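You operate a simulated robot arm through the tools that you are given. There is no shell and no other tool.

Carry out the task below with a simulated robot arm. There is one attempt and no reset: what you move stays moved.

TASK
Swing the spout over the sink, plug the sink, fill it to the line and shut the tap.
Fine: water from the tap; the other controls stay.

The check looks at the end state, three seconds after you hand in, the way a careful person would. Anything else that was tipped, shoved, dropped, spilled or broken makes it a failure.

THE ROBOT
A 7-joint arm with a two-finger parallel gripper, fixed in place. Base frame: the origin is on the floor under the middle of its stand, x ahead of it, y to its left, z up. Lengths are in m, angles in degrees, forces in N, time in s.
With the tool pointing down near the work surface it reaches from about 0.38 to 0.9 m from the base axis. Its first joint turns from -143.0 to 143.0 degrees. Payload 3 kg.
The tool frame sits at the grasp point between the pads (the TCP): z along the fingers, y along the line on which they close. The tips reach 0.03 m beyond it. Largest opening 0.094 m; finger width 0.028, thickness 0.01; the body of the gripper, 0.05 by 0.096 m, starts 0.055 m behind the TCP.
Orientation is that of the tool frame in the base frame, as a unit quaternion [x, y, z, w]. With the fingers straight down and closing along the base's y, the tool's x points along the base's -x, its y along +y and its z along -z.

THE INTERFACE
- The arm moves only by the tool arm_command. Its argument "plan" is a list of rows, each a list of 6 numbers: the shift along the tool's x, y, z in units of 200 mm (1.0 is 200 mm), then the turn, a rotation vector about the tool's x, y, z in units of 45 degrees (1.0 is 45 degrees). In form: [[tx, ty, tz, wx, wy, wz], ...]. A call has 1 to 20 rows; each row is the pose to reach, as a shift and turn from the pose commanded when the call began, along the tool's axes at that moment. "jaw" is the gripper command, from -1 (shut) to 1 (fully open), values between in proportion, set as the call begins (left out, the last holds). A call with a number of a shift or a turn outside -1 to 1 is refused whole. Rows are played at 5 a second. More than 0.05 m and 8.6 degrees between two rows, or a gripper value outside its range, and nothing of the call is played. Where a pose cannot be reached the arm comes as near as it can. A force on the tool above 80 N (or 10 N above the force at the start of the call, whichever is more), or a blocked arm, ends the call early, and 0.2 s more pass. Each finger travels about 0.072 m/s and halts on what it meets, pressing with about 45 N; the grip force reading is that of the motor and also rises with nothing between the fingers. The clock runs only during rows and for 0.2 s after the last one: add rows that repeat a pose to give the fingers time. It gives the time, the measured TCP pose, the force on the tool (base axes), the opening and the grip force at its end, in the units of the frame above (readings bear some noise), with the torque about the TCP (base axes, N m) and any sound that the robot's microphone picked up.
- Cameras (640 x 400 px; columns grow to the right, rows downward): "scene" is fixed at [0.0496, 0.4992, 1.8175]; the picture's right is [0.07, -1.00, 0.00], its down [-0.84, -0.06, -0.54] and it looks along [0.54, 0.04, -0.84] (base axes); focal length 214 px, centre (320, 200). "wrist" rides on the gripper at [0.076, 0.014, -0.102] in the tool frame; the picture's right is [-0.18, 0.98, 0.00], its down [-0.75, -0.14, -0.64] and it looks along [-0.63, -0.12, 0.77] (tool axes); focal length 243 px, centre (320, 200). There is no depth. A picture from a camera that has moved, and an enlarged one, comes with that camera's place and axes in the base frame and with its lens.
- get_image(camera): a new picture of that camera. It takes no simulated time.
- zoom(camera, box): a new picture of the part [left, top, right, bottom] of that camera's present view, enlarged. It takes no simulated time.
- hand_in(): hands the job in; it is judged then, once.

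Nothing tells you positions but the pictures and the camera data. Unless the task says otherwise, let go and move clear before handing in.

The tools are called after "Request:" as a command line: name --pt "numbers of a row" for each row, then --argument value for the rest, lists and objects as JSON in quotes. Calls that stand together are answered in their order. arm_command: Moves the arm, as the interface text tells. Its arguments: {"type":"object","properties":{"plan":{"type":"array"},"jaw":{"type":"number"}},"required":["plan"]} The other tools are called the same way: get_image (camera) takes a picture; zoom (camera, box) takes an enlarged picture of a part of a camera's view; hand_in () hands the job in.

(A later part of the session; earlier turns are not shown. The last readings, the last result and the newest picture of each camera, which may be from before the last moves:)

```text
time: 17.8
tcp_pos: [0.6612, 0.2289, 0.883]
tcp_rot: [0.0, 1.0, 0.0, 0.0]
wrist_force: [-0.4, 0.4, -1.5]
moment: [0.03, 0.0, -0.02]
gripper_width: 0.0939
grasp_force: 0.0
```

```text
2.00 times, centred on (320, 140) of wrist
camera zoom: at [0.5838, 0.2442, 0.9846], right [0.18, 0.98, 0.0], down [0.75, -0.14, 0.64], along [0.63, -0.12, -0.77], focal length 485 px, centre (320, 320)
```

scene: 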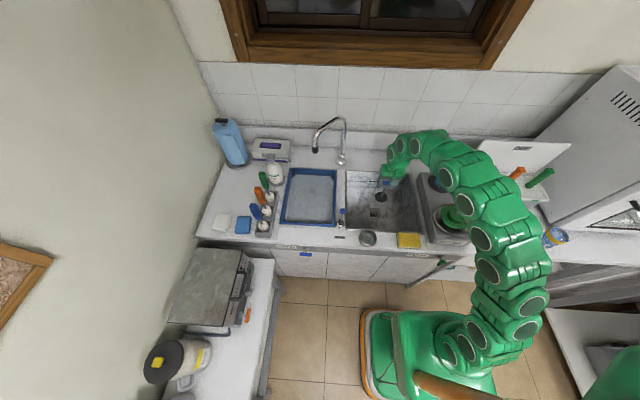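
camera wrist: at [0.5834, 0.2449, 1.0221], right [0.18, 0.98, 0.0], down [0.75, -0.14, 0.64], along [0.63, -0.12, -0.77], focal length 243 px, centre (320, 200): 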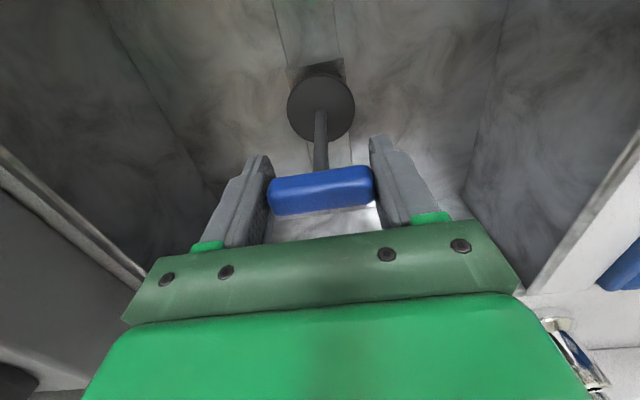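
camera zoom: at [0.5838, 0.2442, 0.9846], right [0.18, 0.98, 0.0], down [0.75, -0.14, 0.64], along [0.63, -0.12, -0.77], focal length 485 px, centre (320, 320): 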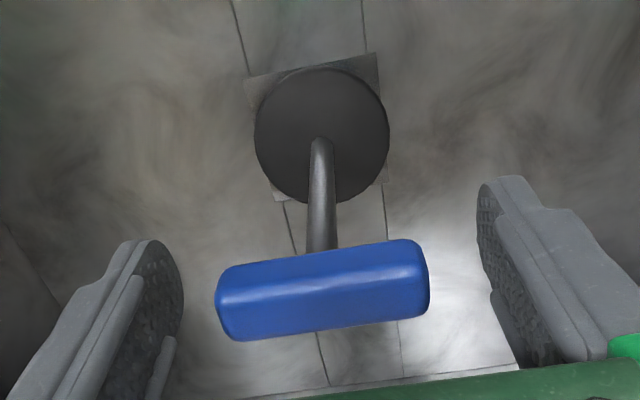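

Request:
arm_command --pt "0 0 -0.1 0 0 0" --pt "0 0 -0.2 0 0 0" --pt "0 0 -0.35 0 0 0" --pt "0 0 -0.5 0 0 0" --pt "0.2 0 -0.6 0 0 0" --pt "0.4 0 -0.7 0 0 0" --pt "0.4 0 -0.7 0 0 0"

Request:
get_image --camera "wrist"

Request:
zoom --camera "scene" --box '[360, 180, 400, 220]'

Request:
zoom --camera "wrist" --box '[260, 60, 400, 230]'

```text
time: 19.4
tcp_pos: [0.5786, 0.2324, 1.0231]
tcp_rot: [-0.001, 1.0, 0.0, -0.001]
wrist_force: [-0.3, 1.0, -0.7]
moment: [0.0, -0.04, -0.01]
gripper_width: 0.094
grasp_force: 0.0
```

```text
taken
camera wrist: at [0.5031, 0.2461, 1.1237], right [0.18, 0.98, 0.0], down [0.75, -0.14, 0.64], along [0.63, -0.12, -0.77], focal length 243 px, centre (320, 200)
```

wrist: 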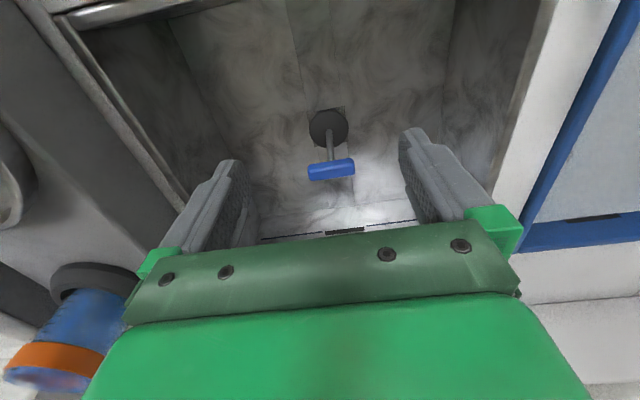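

```text
10.00 times, centred on (380, 200) of scene
camera zoom: at [0.0496, 0.4992, 1.8175], right [0.07, -1.0, 0.0], down [-0.84, -0.06, -0.54], along [0.54, 0.04, -0.84], focal length 2145 px, centre (-280, 200)
```

zoom: 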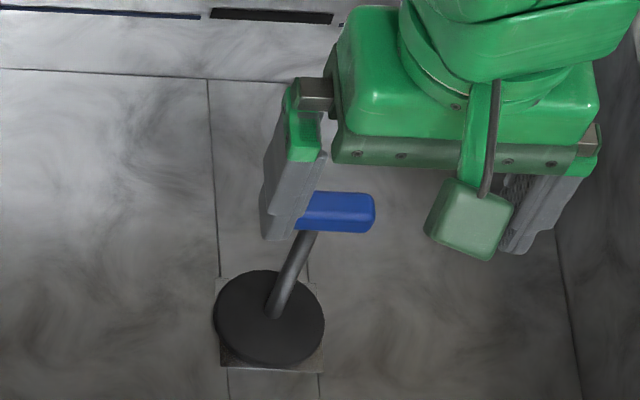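

```text
2.35 times, centred on (330, 145) of wrist
camera zoom: at [0.5031, 0.2461, 1.1237], right [0.18, 0.98, 0.0], down [0.75, -0.14, 0.64], along [0.63, -0.12, -0.77], focal length 571 px, centre (296, 329)
```

zoom: 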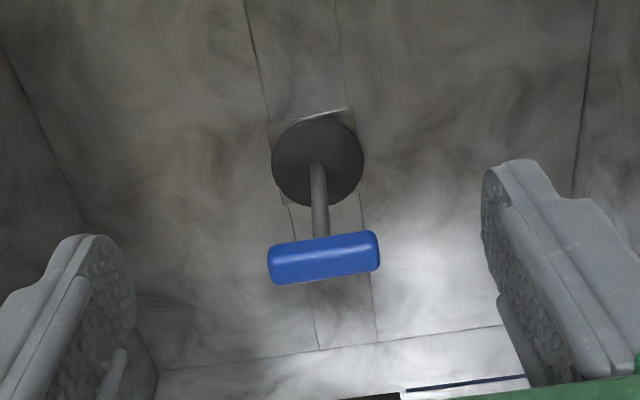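

The plug stands upright and centred on the drain. I'll close the gripper and press gently on the handle top to make sure it is fully seated.

Request:
arm_command --pt "-0.1 0.0025 0 0 0 0" --pt "-0.2 0.0025 0 0 0 0" --pt "-0.3 0.0025 0 0 0 0" --pt "-0.402 0.0025 0 0 0 0" --pt "-0.402 0.0025 0.1 0 0 0" --pt "-0.402 0.0025 0.2 0 0 0" --pt "-0.402 0.0025 0.3 0 0 0" --pt "-0.402 0.0025 0.4 0 0 0" --pt "-0.402 0.0025 0.4 0 0 0" --jaw -1

Request:
get_image --camera "wrist"

```text
time: 21.4
tcp_pos: [0.6613, 0.2316, 0.9426]
tcp_rot: [0.0, 1.0, 0.0, 0.0]
wrist_force: [0.1, 0.5, -0.6]
moment: [0.0, 0.0, 0.01]
gripper_width: 0.0
grasp_force: 32.7
```

```text
taken
camera wrist: at [0.5844, 0.246, 1.0444], right [0.18, 0.98, 0.0], down [0.75, -0.14, 0.64], along [0.63, -0.12, -0.77], focal length 243 px, centre (320, 200)
```

wrist: 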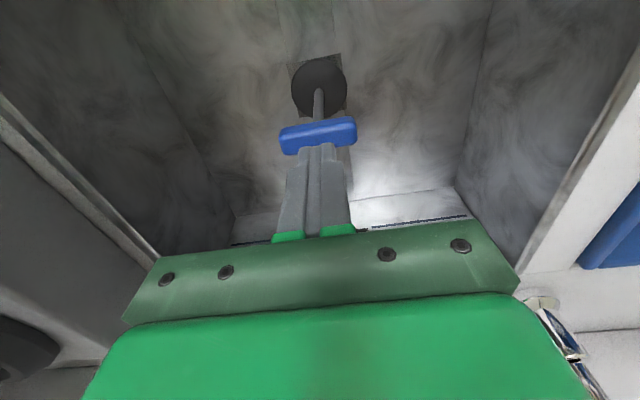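

Request:
arm_command --pt "0 0 0.03 0 0 0" --pt "0 0 0.06 0 0 0" --pt "0 0 0.08 0 0 0" --pt "0 0 0.08 0 0 0"

Request:
arm_command --pt "0 0 0.01 0 0 0" --pt "0 0 0.015 0 0 0" --pt "0 0 0.015 0 0 0"

```text
time: 22.4
tcp_pos: [0.6595, 0.2305, 0.9271]
tcp_rot: [0.0, 1.0, 0.001, 0.0]
wrist_force: [-0.6, -0.6, -0.6]
moment: [0.01, 0.03, 0.01]
gripper_width: 0.0
grasp_force: 33.3
```

```text
time: 23.2
tcp_pos: [0.6601, 0.2306, 0.9241]
tcp_rot: [0.0, 1.0, 0.001, 0.0]
wrist_force: [-1.2, 0.5, -0.1]
moment: [0.01, -0.03, -0.01]
gripper_width: 0.0
grasp_force: 33.0
```

Request:
arm_command --pt "0 0 0.01 0 0 0" --pt "0 0 0.015 0 0 0" --pt "0 0 0.015 0 0 0"

Request:
arm_command --pt "0 0 0.005 0 0 0" --pt "0 0 0.01 0 0 0" --pt "0 0 0.01 0 0 0"

```text
time: 24.0
tcp_pos: [0.6602, 0.2313, 0.9194]
tcp_rot: [0.0, 1.0, 0.0, 0.001]
wrist_force: [-0.1, -0.3, -0.8]
moment: [0.01, -0.01, 0.01]
gripper_width: 0.0003
grasp_force: 33.3
```

```text
time: 24.8
tcp_pos: [0.6613, 0.2326, 0.919]
tcp_rot: [0.001, 1.0, 0.0, 0.0]
wrist_force: [-1.9, -0.7, 18.4]
moment: [-0.05, -0.09, 0.0]
gripper_width: 0.0001
grasp_force: 33.0
```

Request:
arm_command --pt "0 0 0.005 0 0 0" --pt "0 0 0.01 0 0 0" --pt "0 0 0.01 0 0 0"

Request:
zoom --camera "scene" --box '[360, 190, 390, 220]'

```text
time: 25.6
tcp_pos: [0.66, 0.2317, 0.9195]
tcp_rot: [0.0, 1.0, 0.001, 0.002]
wrist_force: [-3.0, -1.0, 60.2]
moment: [-0.02, -0.08, 0.01]
gripper_width: 0.0
grasp_force: 33.4
```

```text
13.33 times, centred on (375, 205) of scene
camera zoom: at [0.0496, 0.4992, 1.8175], right [0.07, -1.0, 0.0], down [-0.84, -0.06, -0.54], along [0.54, 0.04, -0.84], focal length 2860 px, centre (-413, 133)
```

zoom: 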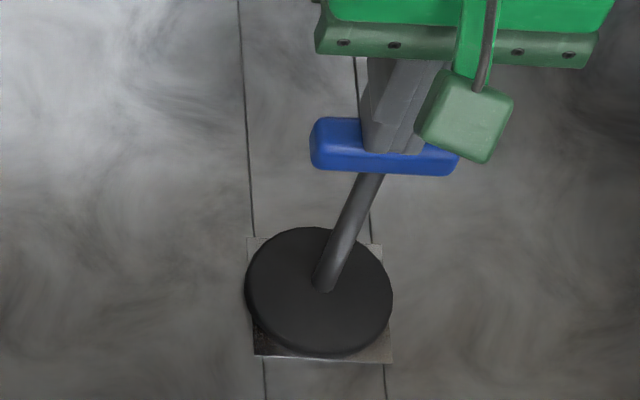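

The plug holds firm under 60 N with no movement, so it is seated. I'll rise clear and go look at the spout from above.

Request:
arm_command --pt "0 0 -0.05 0 0 0" --pt "0 0 -0.25 0 0 0" --pt "0 0 -0.45 0 0 0" --pt "0.2 0 -0.6 0 0 0" --pt "0.4 0.0 -0.75 0 0 0" --pt "0.6 0.1 -0.87 0 0 0" --pt "0.7 0.3 -0.97 0 0 0" --pt "0.7 0.5 -1 0 0 0" --pt "0.7 0.5 -1 0 0 0"

Request:
arm_command --pt "0 0.1 -0.2 0 0 0" --pt "0 0.2 -0.4 0 0 0" --pt "0 0.35 -0.6 0 0 0" --pt "0 0.5 -0.75 0 0 0" --pt "0 0.5 -0.75 0 0 0" --jaw 1

Request:
get_image --camera "wrist"

Request:
get_image --camera "scene"

```text
refused: row 6 steps farther than a row can; nothing moved
```

```text
time: 26.8
tcp_pos: [0.659, 0.3335, 1.0691]
tcp_rot: [0.0, 1.0, 0.0, 0.001]
wrist_force: [-0.7, 0.2, -0.1]
moment: [-0.03, -0.03, -0.01]
gripper_width: 0.094
grasp_force: 0.1
```

```text
taken
camera wrist: at [0.5834, 0.3485, 1.1705], right [0.18, 0.98, 0.0], down [0.75, -0.14, 0.64], along [0.63, -0.12, -0.77], focal length 243 px, centre (320, 200)
```

wrist: 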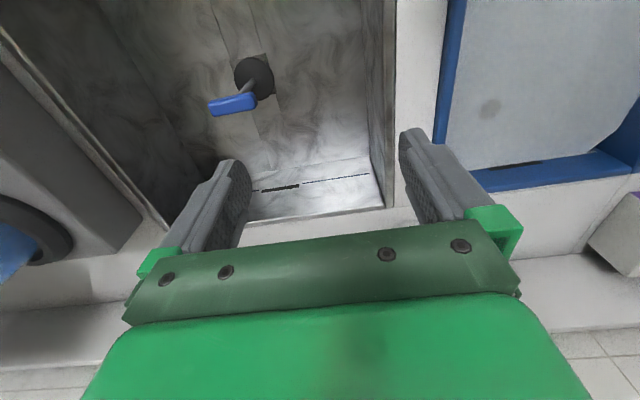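

```text
taken
```

scene: 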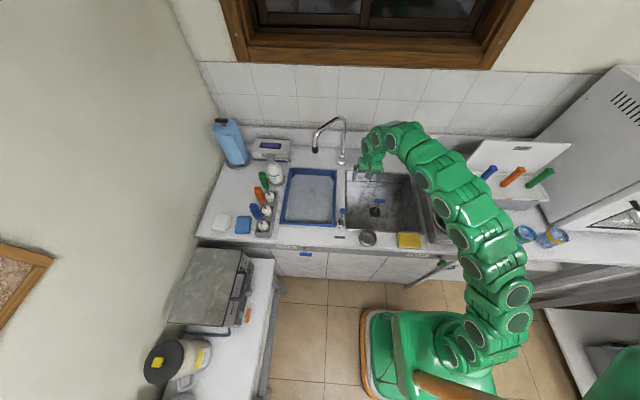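

One of those two calls was refused for a too-large step, so the retreat ran diagonally. I'll check the plug is undisturbed before continuing.

Request:
zoom --camera "scene" --box '[360, 190, 390, 220]'

Request:
zoom --camera "wrist" --box '[190, 40, 310, 130]'

```text
13.33 times, centred on (375, 205) of scene
camera zoom: at [0.0496, 0.4992, 1.8175], right [0.07, -1.0, 0.0], down [-0.84, -0.06, -0.54], along [0.54, 0.04, -0.84], focal length 2860 px, centre (-413, 133)
```

zoom: 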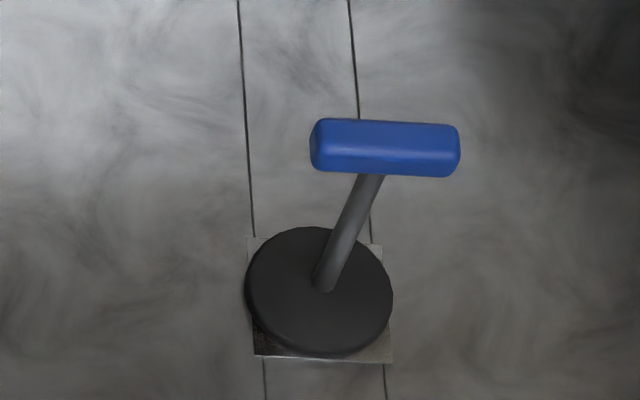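

```text
4.44 times, centred on (250, 85) of wrist
camera zoom: at [0.5834, 0.3485, 1.1705], right [0.18, 0.98, 0.0], down [0.75, -0.14, 0.64], along [0.63, -0.12, -0.77], focal length 1078 px, centre (631, 711)
```

zoom: 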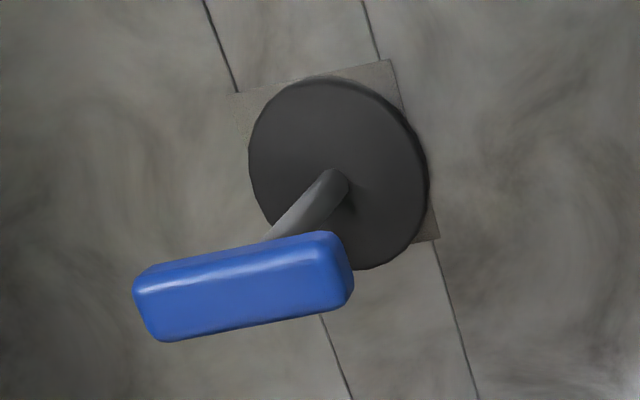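

The plug is unmoved. Now I'll rise and go to a viewpoint for the spout.

Request:
arm_command --pt "0 0 -0.15 0 0 0" --pt "0.05 0 -0.3 0 0 0" --pt "0.15 0.1 -0.45 0 0 0" --pt "0.25 0.2 -0.6 0 0 0" --pt "0.35 0.3 -0.75 0 0 0" --pt "0.45 0.4 -0.9 0 0 0" --pt "0.55 0.5 -1 0 0 0" --pt "0.65 0.6 -1 0 0 0" --pt "0.65 0.6 -1 0 0 0" --jaw 1

Request:
get_image --camera "wrist"

Request:
get_image --camera "scene"

```text
time: 28.8
tcp_pos: [0.5327, 0.4456, 1.262]
tcp_rot: [0.0, 1.0, -0.001, 0.0]
wrist_force: [-0.4, 0.6, -0.4]
moment: [-0.03, -0.01, 0.01]
gripper_width: 0.0938
grasp_force: 0.0
out of reach, approached as far as the arm can: row 7, 8, 9
```

```text
taken
camera wrist: at [0.4556, 0.4603, 1.3643], right [0.18, 0.98, 0.0], down [0.75, -0.14, 0.64], along [0.63, -0.12, -0.77], focal length 243 px, centre (320, 200)
```

wrist: 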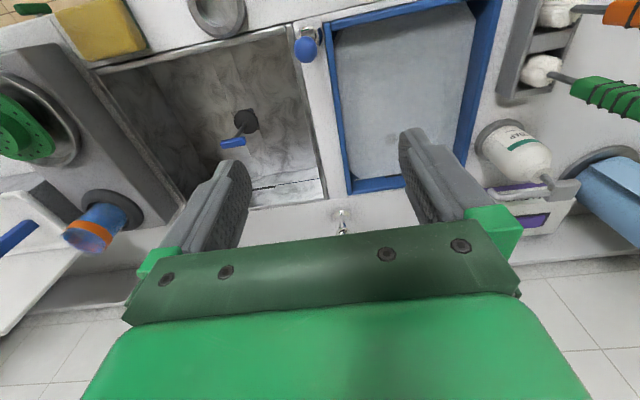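

```text
taken
```

scene: 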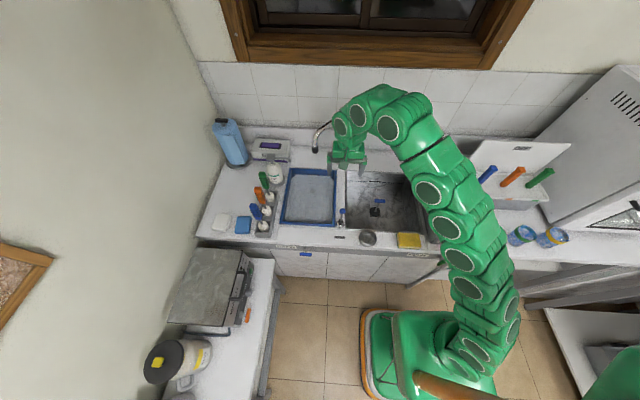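

Tool-down reach is limited at this height, so I'll tilt the gripper forward (fingers pointing outward toward the spout) which extends reach. First a 45° tilt in place, slightly lower, then look.

Request:
arm_command --pt "0 0.04 0.05 0 -0.16 0" --pt "0 0.08 0.1 0 -0.32 0" --pt "0 0.12 0.15 0 -0.48 0" --pt "0 0.16 0.2 0 -0.64 0" --pt "0 0.2 0.25 0 -0.8 0" --pt "0 0.24 0.3 0 -0.9 0" --pt "0 0.25 0.3 0 -1 0" --pt "0 0.25 0.3 0 -1 0" --jaw 1

Request:
get_image --camera "wrist"

Request:
get_image --camera "scene"

```text
time: 30.6
tcp_pos: [0.5337, 0.4964, 1.2019]
tcp_rot: [0.0, 0.924, 0.0, 0.382]
wrist_force: [0.5, 0.8, 0.1]
moment: [0.02, 0.01, 0.0]
gripper_width: 0.094
grasp_force: 0.1
```

```text
taken
camera wrist: at [0.407, 0.5108, 1.2202], right [0.13, 0.98, 0.13], down [0.08, -0.14, 0.99], along [0.99, -0.12, -0.1], focal length 243 px, centre (320, 200)
```

wrist: 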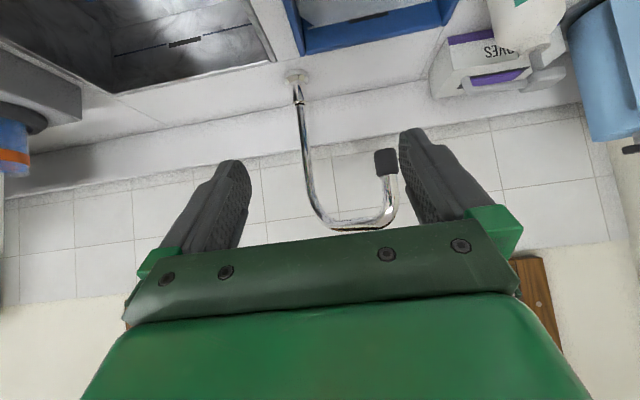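

```text
taken
```

scene: 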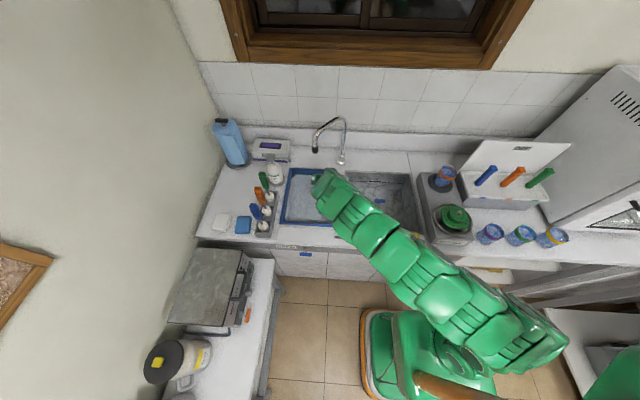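

Request:
zoom --camera "wrist" --box '[270, 60, 430, 240]'

Request:
zoom --camera "scene" --box '[300, 110, 356, 170]'

```text
2.22 times, centred on (350, 150) of wrist
camera zoom: at [0.407, 0.5108, 1.2202], right [0.13, 0.98, 0.13], down [0.08, -0.14, 0.99], along [0.99, -0.12, -0.1], focal length 539 px, centre (253, 311)
```

zoom: 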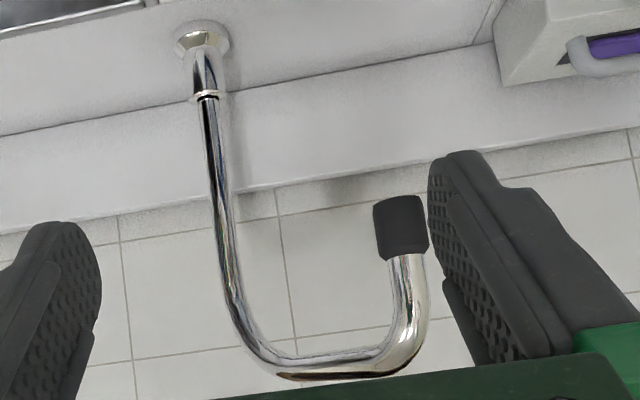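

```text
6.67 times, centred on (328, 140) of scene
camera zoom: at [0.0496, 0.4992, 1.8175], right [0.07, -1.0, 0.0], down [-0.84, -0.06, -0.54], along [0.54, 0.04, -0.84], focal length 1430 px, centre (267, 600)
```

zoom: 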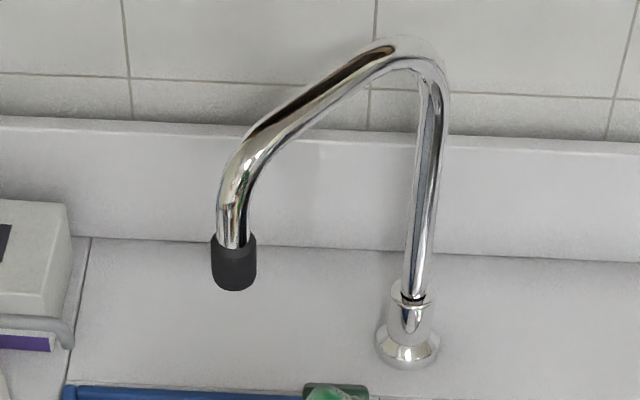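

The nozzle is at about (0.740, 0.569, 1.150), its swivel axis at about (0.908, 0.438). I'll tilt to 60° and approach to 10 cm short of the nozzle with fingers open to straddle it.

Request:
arm_command --pt "-0.08 0.07 0.08 0 -0.07 0" --pt "-0.16 0.14 0.16 0 -0.14 0" --pt "-0.24 0.21 0.25 0 -0.21 0" --pt "-0.32 0.28 0.33 0 -0.28 0" --pt "-0.415 0.36 0.43 0 -0.333 0" --pt "-0.415 0.36 0.43 0 -0.333 0" --jaw 1

Request:
get_image --camera "wrist"

Request:
get_image --camera "scene"

```text
time: 32.0
tcp_pos: [0.6531, 0.5712, 1.2009]
tcp_rot: [0.0, 0.866, -0.001, 0.5]
wrist_force: [-0.5, -0.4, 0.1]
moment: [-0.03, -0.04, 0.03]
gripper_width: 0.0939
grasp_force: 0.2
```

```text
taken
camera wrist: at [0.5255, 0.5844, 1.1855], right [0.09, 0.98, 0.16], down [-0.18, -0.14, 0.97], along [0.98, -0.12, 0.16], focal length 243 px, centre (320, 200)
```

wrist: 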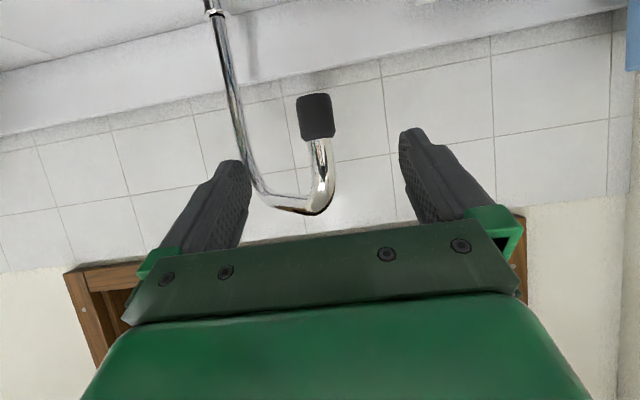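

```text
taken
```

scene: 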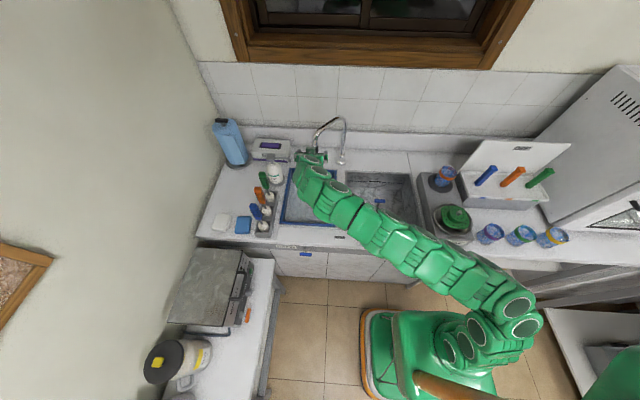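

The nozzle is centred between the fingers. Advancing along the tool axis to straddle it.

Request:
arm_command --pt "-0.004 -0.015 0.12 0 0 0" --pt "-0.008 -0.015 0.24 0 0 0" --pt "-0.012 -0.015 0.36 0 0 0" --pt "-0.014 -0.015 0.48 0 0 0" --pt "-0.014 -0.015 0.494 0 0 0"

Request:
get_image --camera "wrist"

Request:
zoom --camera "scene" --box '[270, 110, 390, 210]'

```text
time: 33.2
tcp_pos: [0.7415, 0.5653, 1.1527]
tcp_rot: [0.0, 0.866, -0.001, 0.5]
wrist_force: [0.0, -0.1, 0.2]
moment: [0.01, 0.0, 0.02]
gripper_width: 0.0941
grasp_force: 0.1
```

```text
taken
camera wrist: at [0.6135, 0.5797, 1.1375], right [0.09, 0.98, 0.16], down [-0.18, -0.14, 0.97], along [0.98, -0.12, 0.16], focal length 243 px, centre (320, 200)
```

wrist: 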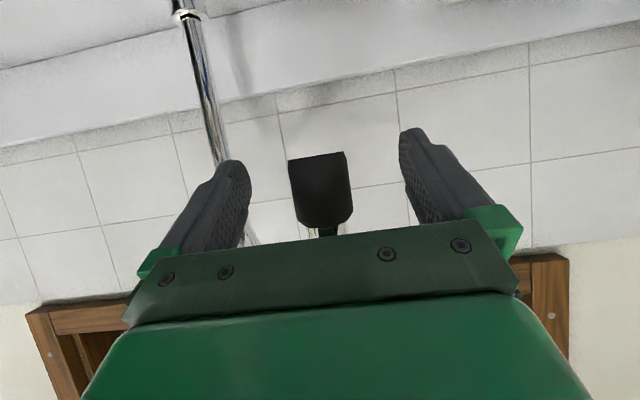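

```text
4.00 times, centred on (330, 160) of scene
camera zoom: at [0.0496, 0.4992, 1.8175], right [0.07, -1.0, 0.0], down [-0.84, -0.06, -0.54], along [0.54, 0.04, -0.84], focal length 858 px, centre (280, 360)
```

zoom: 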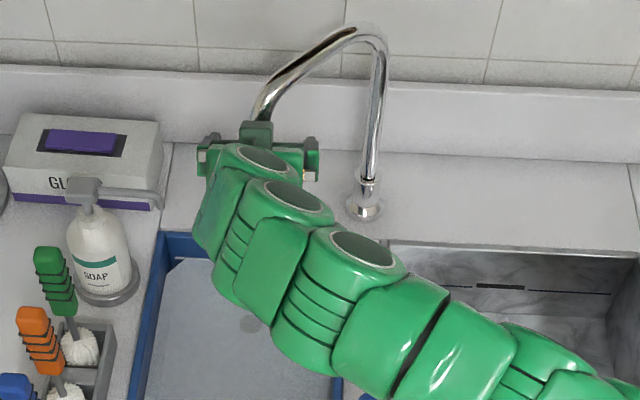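

The fingers straddle the nozzle. I'll narrow the jaw to about 55 mm so the nozzle is loosely caged (not gripped).

Request:
arm_command --pt "0 0 0 0 0 0" --pt "0 0 0 0 0 0" --pt "0 0 0 0 0 0" --jaw 0.17

Request:
get_image --camera "wrist"

```text
time: 34.0
tcp_pos: [0.7406, 0.5655, 1.153]
tcp_rot: [0.001, 0.866, -0.001, 0.5]
wrist_force: [-0.1, -1.0, -0.6]
moment: [-0.04, 0.01, -0.02]
gripper_width: 0.055
grasp_force: 0.0
```

```text
taken
camera wrist: at [0.6134, 0.5797, 1.1376], right [0.09, 0.98, 0.16], down [-0.18, -0.14, 0.97], along [0.98, -0.12, 0.16], focal length 243 px, centre (320, 200)
```

wrist: 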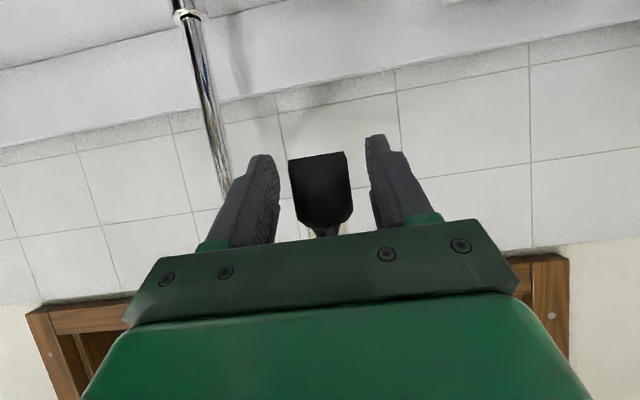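

Nozzle caged with clearance on both sides. Now swinging it along its arc, first half.

Request:
arm_command --pt "0.0228 -0.0645 -0.0394 0 0 0" --pt "0.043 -0.132 -0.0745 0 0 0" --pt "0.0608 -0.2025 -0.1052 0 0 0" --pt "0.0758 -0.2755 -0.1312 0 0 0" --pt "0.088 -0.3505 -0.1524 0 0 0" --pt "0.0975 -0.427 -0.1689 0 0 0" --pt "0.0975 -0.427 -0.1689 0 0 0"

Request:
get_image --camera "wrist"

Request:
get_image --camera "scene"

```text
time: 35.6
tcp_pos: [0.7016, 0.4812, 1.1518]
tcp_rot: [0.0, 0.866, 0.0, 0.5]
wrist_force: [-0.6, 0.2, -0.3]
moment: [0.02, 0.01, 0.0]
gripper_width: 0.0548
grasp_force: 0.1
```

```text
taken
camera wrist: at [0.5743, 0.4962, 1.1369], right [0.09, 0.98, 0.16], down [-0.18, -0.14, 0.97], along [0.98, -0.12, 0.16], focal length 243 px, centre (320, 200)
```

wrist: 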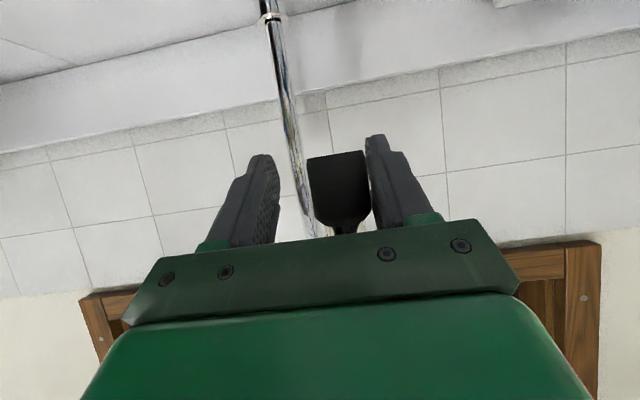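

```text
taken
```

scene: 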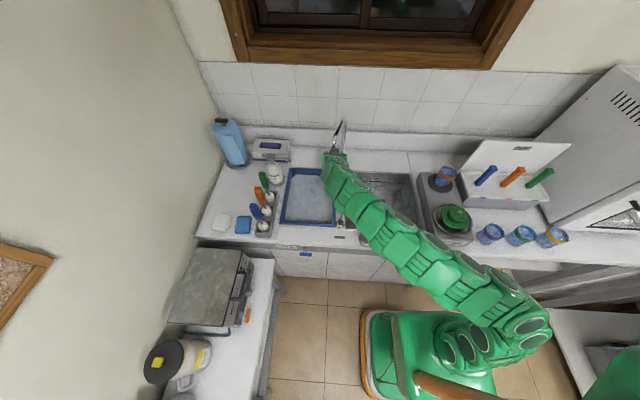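

The spout follows the fingers smoothly. Continuing the arc over the sink.

Request:
arm_command --pt "0.0065 -0.0775 -0.0113 0 0 0" --pt "0.0103 -0.156 -0.0178 0 0 0" --pt "0.0108 -0.235 -0.0186 0 0 0" --pt "0.0085 -0.314 -0.0147 0 0 0" --pt "0.0035 -0.392 -0.0061 0 0 0" --pt "-0.0048 -0.469 0.0082 0 0 0" --pt "-0.0158 -0.545 0.0273 0 0 0" --pt "-0.0295 -0.619 0.0511 0 0 0" --pt "-0.0295 -0.619 0.0511 0 0 0"

Request:
get_image --camera "wrist"

Request:
zoom --camera "scene" --box '[280, 100, 440, 260]'

```text
time: 37.6
tcp_pos: [0.7113, 0.3583, 1.1519]
tcp_rot: [0.0, 0.866, 0.0, 0.5]
wrist_force: [-0.6, 0.5, 0.4]
moment: [0.03, -0.01, 0.01]
gripper_width: 0.055
grasp_force: 0.0
```

```text
taken
camera wrist: at [0.5853, 0.3725, 1.1379], right [0.09, 0.98, 0.16], down [-0.18, -0.14, 0.97], along [0.98, -0.12, 0.16], focal length 243 px, centre (320, 200)
```

wrist: 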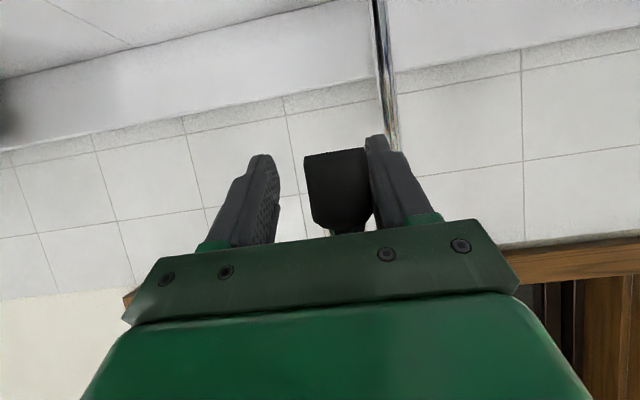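

```text
2.50 times, centred on (360, 180) of scene
camera zoom: at [0.0496, 0.4992, 1.8175], right [0.07, -1.0, 0.0], down [-0.84, -0.06, -0.54], along [0.54, 0.04, -0.84], focal length 536 px, centre (220, 250)
```

zoom: 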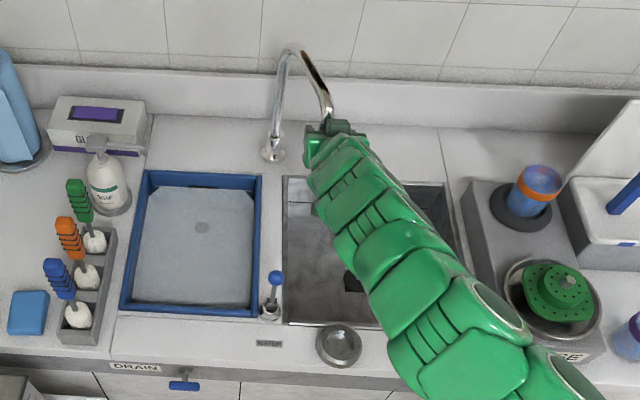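

Request:
arm_command --pt "-0.0165 -0.0715 0.0286 0 0 0" --pt "-0.0355 -0.1405 0.0615 0 0 0" --pt "-0.0573 -0.2065 0.0992 0 0 0" --pt "-0.0813 -0.269 0.1407 0 0 0" --pt "-0.1075 -0.3275 0.1862 0 0 0" --pt "-0.1075 -0.3275 0.1862 0 0 0"

Request:
get_image --camera "wrist"

Request:
zoom --camera "scene" --box '[280, 100, 440, 260]'

```text
time: 39.0
tcp_pos: [0.7559, 0.2929, 1.1522]
tcp_rot: [-0.001, 0.866, 0.001, 0.5]
wrist_force: [-1.7, 5.4, -0.5]
moment: [-0.03, 0.0, -0.07]
gripper_width: 0.058
grasp_force: 2.7
```

```text
taken
camera wrist: at [0.6288, 0.3071, 1.1371], right [0.09, 0.98, 0.16], down [-0.18, -0.14, 0.97], along [0.98, -0.12, 0.16], focal length 243 px, centre (320, 200)
```

wrist: 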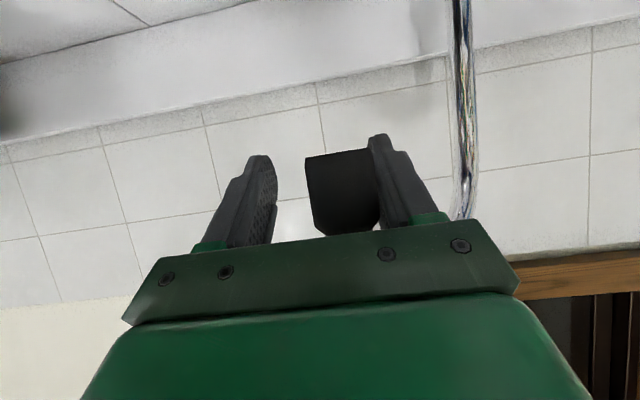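

```text
2.50 times, centred on (360, 180) of scene
camera zoom: at [0.0496, 0.4992, 1.8175], right [0.07, -1.0, 0.0], down [-0.84, -0.06, -0.54], along [0.54, 0.04, -0.84], focal length 536 px, centre (220, 250)
```

zoom: 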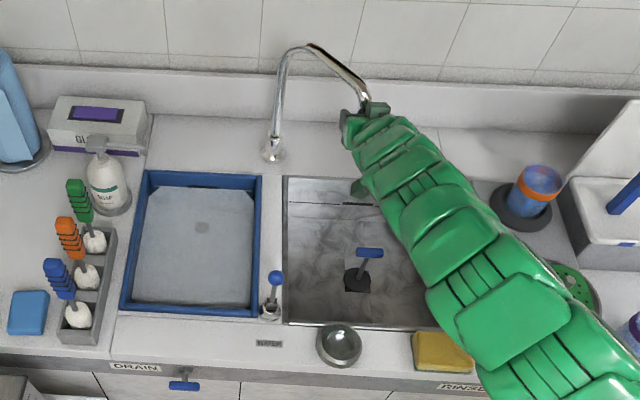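

The spout now hangs over the sink, with the nozzle near (0.757, 0.306). I'll open the jaw and back straight out.

Request:
arm_command --pt "0 0 0 0 0 0" --pt "0 0 0 0 0 0" --pt "0 0 -0.1 0 0 0" --pt "0 0 -0.2 0 0 0" --pt "0 0 -0.35 0 0 0" --pt "0 0 -0.5 0 0 0" --pt "0 0 -0.65 0 0 0" --pt "0 0 -0.65 0 0 0" --jaw 1

Request:
get_image --camera "wrist"

Request:
get_image --camera "scene"

```text
time: 40.8
tcp_pos: [0.6442, 0.2918, 1.2176]
tcp_rot: [0.0, 0.867, -0.001, 0.499]
wrist_force: [0.3, 0.6, -0.7]
moment: [-0.01, 0.0, 0.01]
gripper_width: 0.0943
grasp_force: 0.1
```

```text
taken
camera wrist: at [0.5156, 0.3069, 1.2025], right [0.09, 0.98, 0.16], down [-0.18, -0.14, 0.97], along [0.98, -0.12, 0.16], focal length 243 px, centre (320, 200)
```

wrist: 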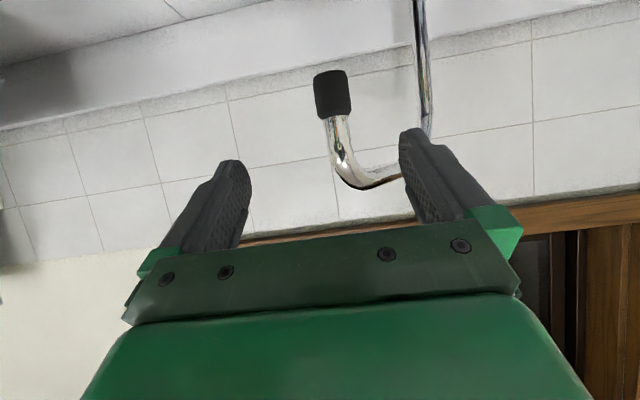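

```text
taken
```

scene: 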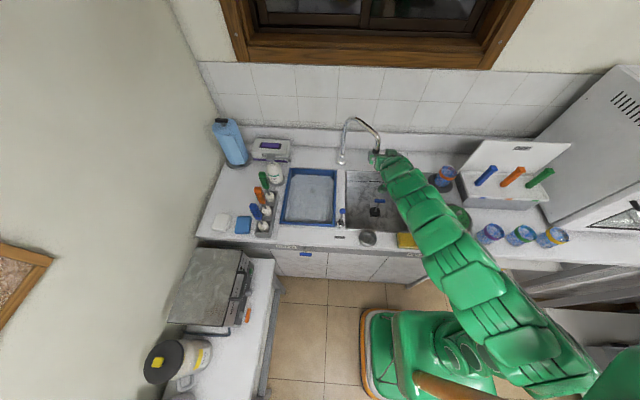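

Clear of the spout. Now returning the gripper toward pointing down, moving back toward the lever area.

Request:
arm_command --pt "0.04 0.02 -0.1 0 0.13 0" --pt "0.08 0.04 -0.2 0 0.26 0" --pt "0.12 0.06 -0.3 0 0.39 0" --pt "0.16 0.08 -0.4 0 0.52 0" --pt "0.2 0.1 -0.5 0 0.65 0" --pt "0.24 0.12 -0.6 0 0.78 0" --pt "0.288 0.14 -0.7 0 0.91 0" --pt "0.288 0.15 -0.7 0 1 0" --pt "0.288 0.15 -0.7 0 1 0"

Request:
get_image --camera "wrist"

Request:
get_image --camera "scene"

```text
time: 42.8
tcp_pos: [0.4933, 0.3217, 1.2364]
tcp_rot: [0.001, 0.992, 0.0, 0.129]
wrist_force: [0.0, 0.5, -0.6]
moment: [0.0, 0.01, -0.04]
gripper_width: 0.0938
grasp_force: 0.0
```

```text
taken
camera wrist: at [0.3927, 0.3358, 1.3172], right [0.18, 0.98, 0.05], down [0.56, -0.14, 0.81], along [0.81, -0.12, -0.58], focal length 243 px, centre (320, 200)
```

wrist: 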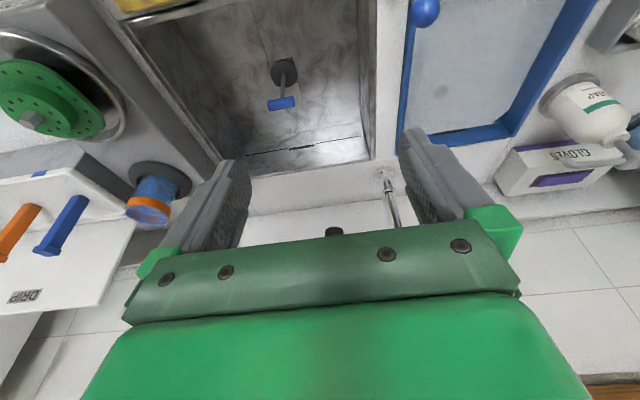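

```text
taken
```

scene: 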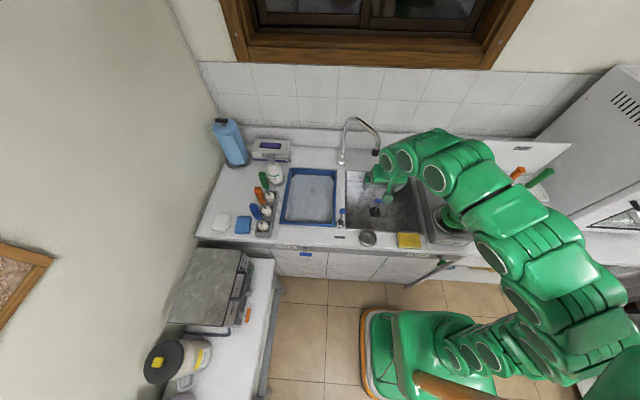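

Request:
arm_command --pt "0.14 0.1 0.07 0 0.09 0" --pt "0.28 0.2 0.14 0 0.18 0" --pt "0.42 0.3 0.21 0 0.26 0" --pt "0.56 0.39 0.295 0 0.333 0" --pt "0.56 0.39 0.295 0 0.333 0"

Request:
get_image --camera "wrist"

Request:
zoom --camera "scene" --box '[325, 195, 365, 245]'

Request:
zoom --camera "scene" --box '[330, 105, 410, 175]'

```text
time: 44.0
tcp_pos: [0.3992, 0.3991, 1.152]
tcp_rot: [0.0, 1.0, 0.001, 0.0]
wrist_force: [-0.5, -0.6, 0.0]
moment: [0.01, 0.02, -0.01]
gripper_width: 0.0939
grasp_force: 0.0
```

```text
taken
camera wrist: at [0.3232, 0.4134, 1.2532], right [0.18, 0.98, 0.0], down [0.75, -0.14, 0.64], along [0.63, -0.12, -0.77], focal length 243 px, centre (320, 200)
```

wrist: 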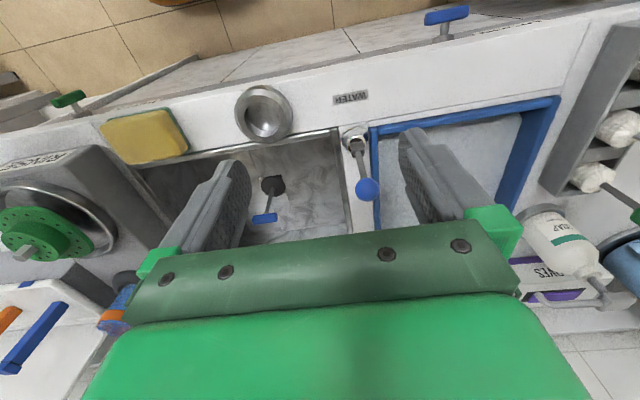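

```text
8.00 times, centred on (345, 220) of scene
camera zoom: at [0.0496, 0.4992, 1.8175], right [0.07, -1.0, 0.0], down [-0.84, -0.06, -0.54], along [0.54, 0.04, -0.84], focal length 1716 px, centre (120, 40)
```

zoom: 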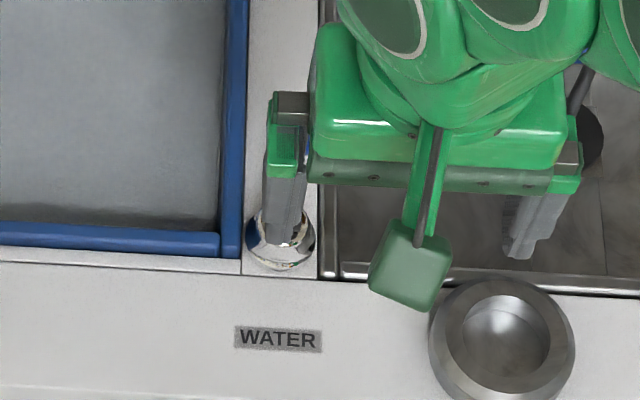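

```text
5.71 times, centred on (370, 140) of scene
camera zoom: at [0.0496, 0.4992, 1.8175], right [0.07, -1.0, 0.0], down [-0.84, -0.06, -0.54], along [0.54, 0.04, -0.84], focal length 1226 px, centre (34, 543)
```

zoom: 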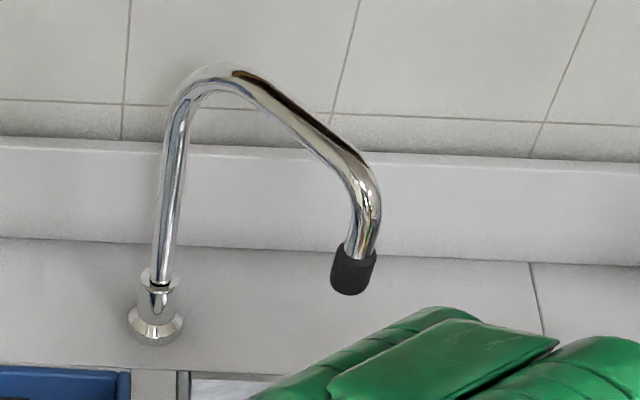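

The nozzle is at about (0.74, 0.306), well inside the sink outline. Now a closer look at the WATER lever's pivot.

Request:
zoom --camera "wrist" --box '[320, 110, 400, 210]'

Request:
zoom --camera "wrist" --box '[310, 70, 420, 160]'

```text
4.00 times, centred on (360, 160) of wrist
camera zoom: at [0.3232, 0.4134, 1.2532], right [0.18, 0.98, 0.0], down [0.75, -0.14, 0.64], along [0.63, -0.12, -0.77], focal length 970 px, centre (160, 360)
```

zoom: 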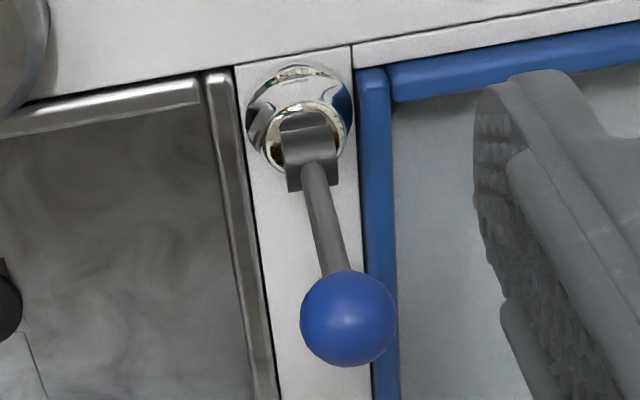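

```text
4.44 times, centred on (365, 115) of wrist
camera zoom: at [0.3232, 0.4134, 1.2532], right [0.18, 0.98, 0.0], down [0.75, -0.14, 0.64], along [0.63, -0.12, -0.77], focal length 1078 px, centre (120, 578)
```

zoom: 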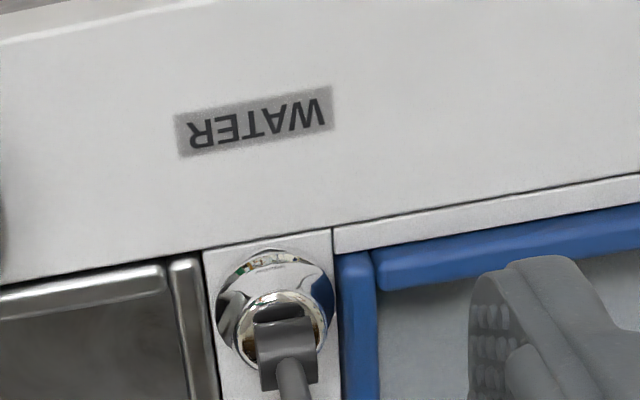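

The lever's pivot barrel lies along y, so it tilts toward ±x. I'll turn the gripper 90° about its axis so the fingers straddle the lever fore and aft (camera then faces the sink), and move above the ball.

Request:
arm_command --pt "-0.07 0.03 0 0 0 0.16" --pt "-0.14 0.06 0 0 0 0.32" --pt "-0.21 0.09 0 0 0 0.48" --pt "-0.28 0.12 0 0 0 0.64" --pt "-0.35 0.14 0 0 0 0.8" --pt "-0.42 0.16 0 0 0 0.95" --pt "-0.515 0.1875 0 0 0 1" --pt "-0.515 0.1875 0 0 0 1"

Request:
get_image --camera "wrist"

Request:
get_image --camera "scene"

```text
time: 45.8
tcp_pos: [0.5039, 0.4364, 1.153]
tcp_rot: [0.382, 0.924, 0.0, 0.0]
wrist_force: [0.1, 0.0, 0.2]
moment: [-0.01, 0.03, 0.02]
gripper_width: 0.0939
grasp_force: 0.0
```

```text
taken
camera wrist: at [0.4596, 0.5009, 1.2552], right [0.83, 0.56, 0.0], down [0.43, -0.63, 0.64], along [0.36, -0.53, -0.77], focal length 243 px, centre (320, 200)
```

wrist: 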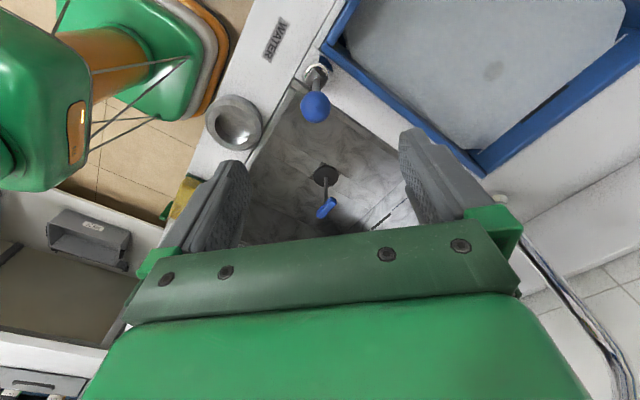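

```text
taken
```

scene: 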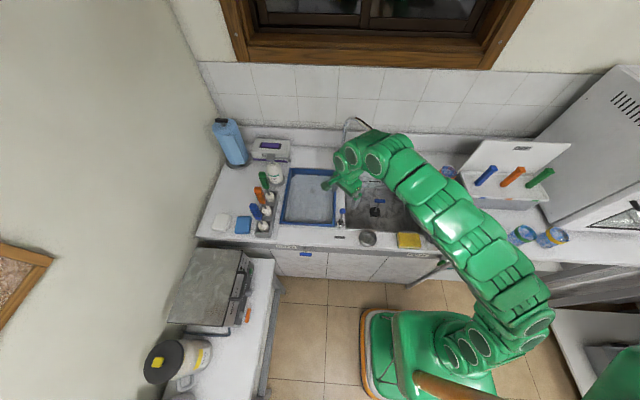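

Request:
arm_command --pt "0 0 0 0 0 0.16" --pt "0 0 0 0 0 0.32" --pt "0 0 0 0 0 0.48" --pt "0 0 0 0 0 0.64" --pt "0 0 0 0 0 0.8" --pt "0 0 0 0 0 0.95" --pt "0 0 0 0 0 1" --pt "0 0 0 0 0 1"

Request:
get_image --camera "wrist"

Request:
get_image --camera "scene"

```text
time: 47.6
tcp_pos: [0.5038, 0.4367, 1.1533]
tcp_rot: [0.707, 0.708, 0.0, 0.0]
wrist_force: [0.4, -0.3, 0.4]
moment: [0.01, -0.01, 0.0]
gripper_width: 0.0936
grasp_force: 0.0
```

```text
taken
camera wrist: at [0.5175, 0.5131, 1.2551], right [0.98, -0.18, 0.0], down [-0.14, -0.75, 0.64], along [-0.12, -0.63, -0.77], focal length 243 px, centre (320, 200)
```

wrist: 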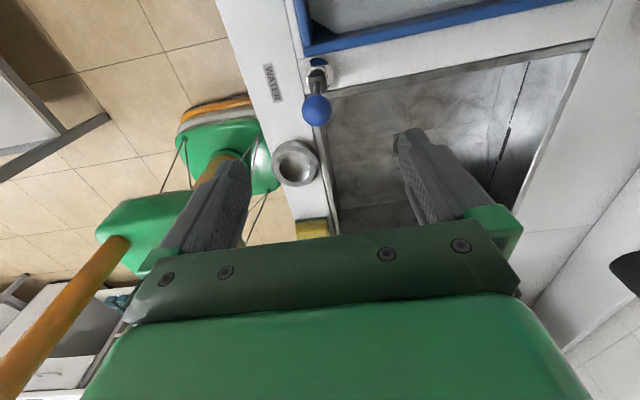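

```text
taken
```

scene: 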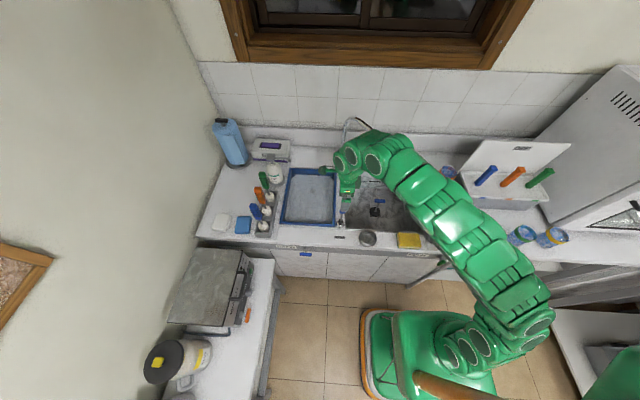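

Request:
zoom --camera "wrist" --box '[280, 40, 360, 140]'

Request:
zoom --camera "wrist" --box '[320, 40, 600, 230]'

Request:
zoom --camera "scene" --box '[330, 150, 430, 240]'

```text
4.00 times, centred on (320, 90) of wrist
camera zoom: at [0.5175, 0.5131, 1.2551], right [0.98, -0.18, 0.0], down [-0.14, -0.75, 0.64], along [-0.12, -0.63, -0.77], focal length 970 px, centre (320, 640)
```

zoom: 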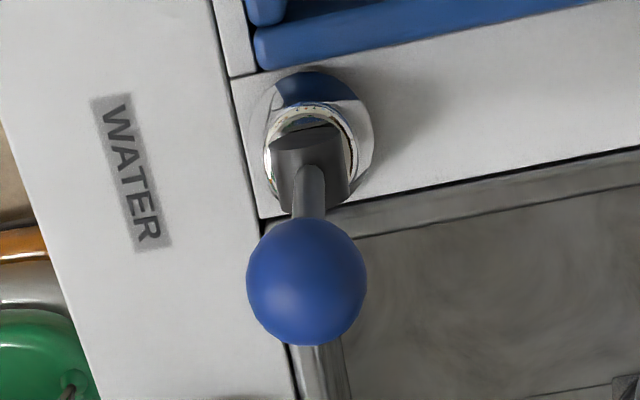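

```text
2.11 times, centred on (460, 135) of wrist
camera zoom: at [0.5175, 0.5131, 1.2551], right [0.98, -0.18, 0.0], down [-0.14, -0.75, 0.64], along [-0.12, -0.63, -0.77], focal length 511 px, centre (25, 337)
```

zoom: 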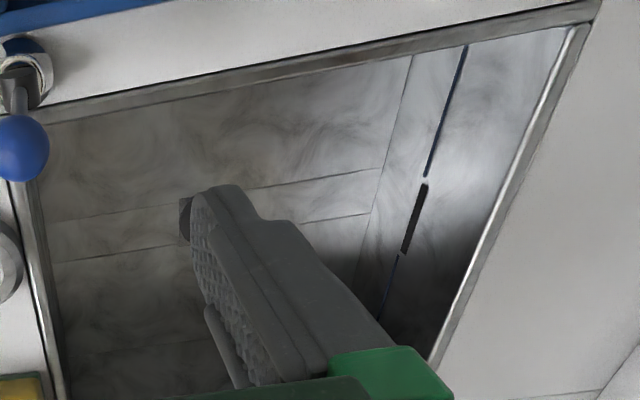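

```text
4.44 times, centred on (380, 195) of scene
camera zoom: at [0.0496, 0.4992, 1.8175], right [0.07, -1.0, 0.0], down [-0.84, -0.06, -0.54], along [0.54, 0.04, -0.84], focal length 953 px, centre (53, 222)
```

zoom: 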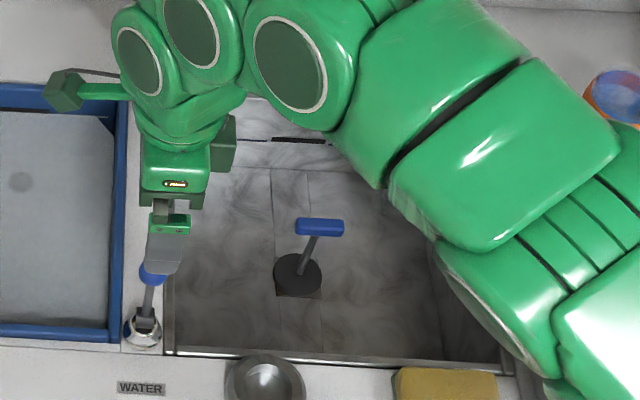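

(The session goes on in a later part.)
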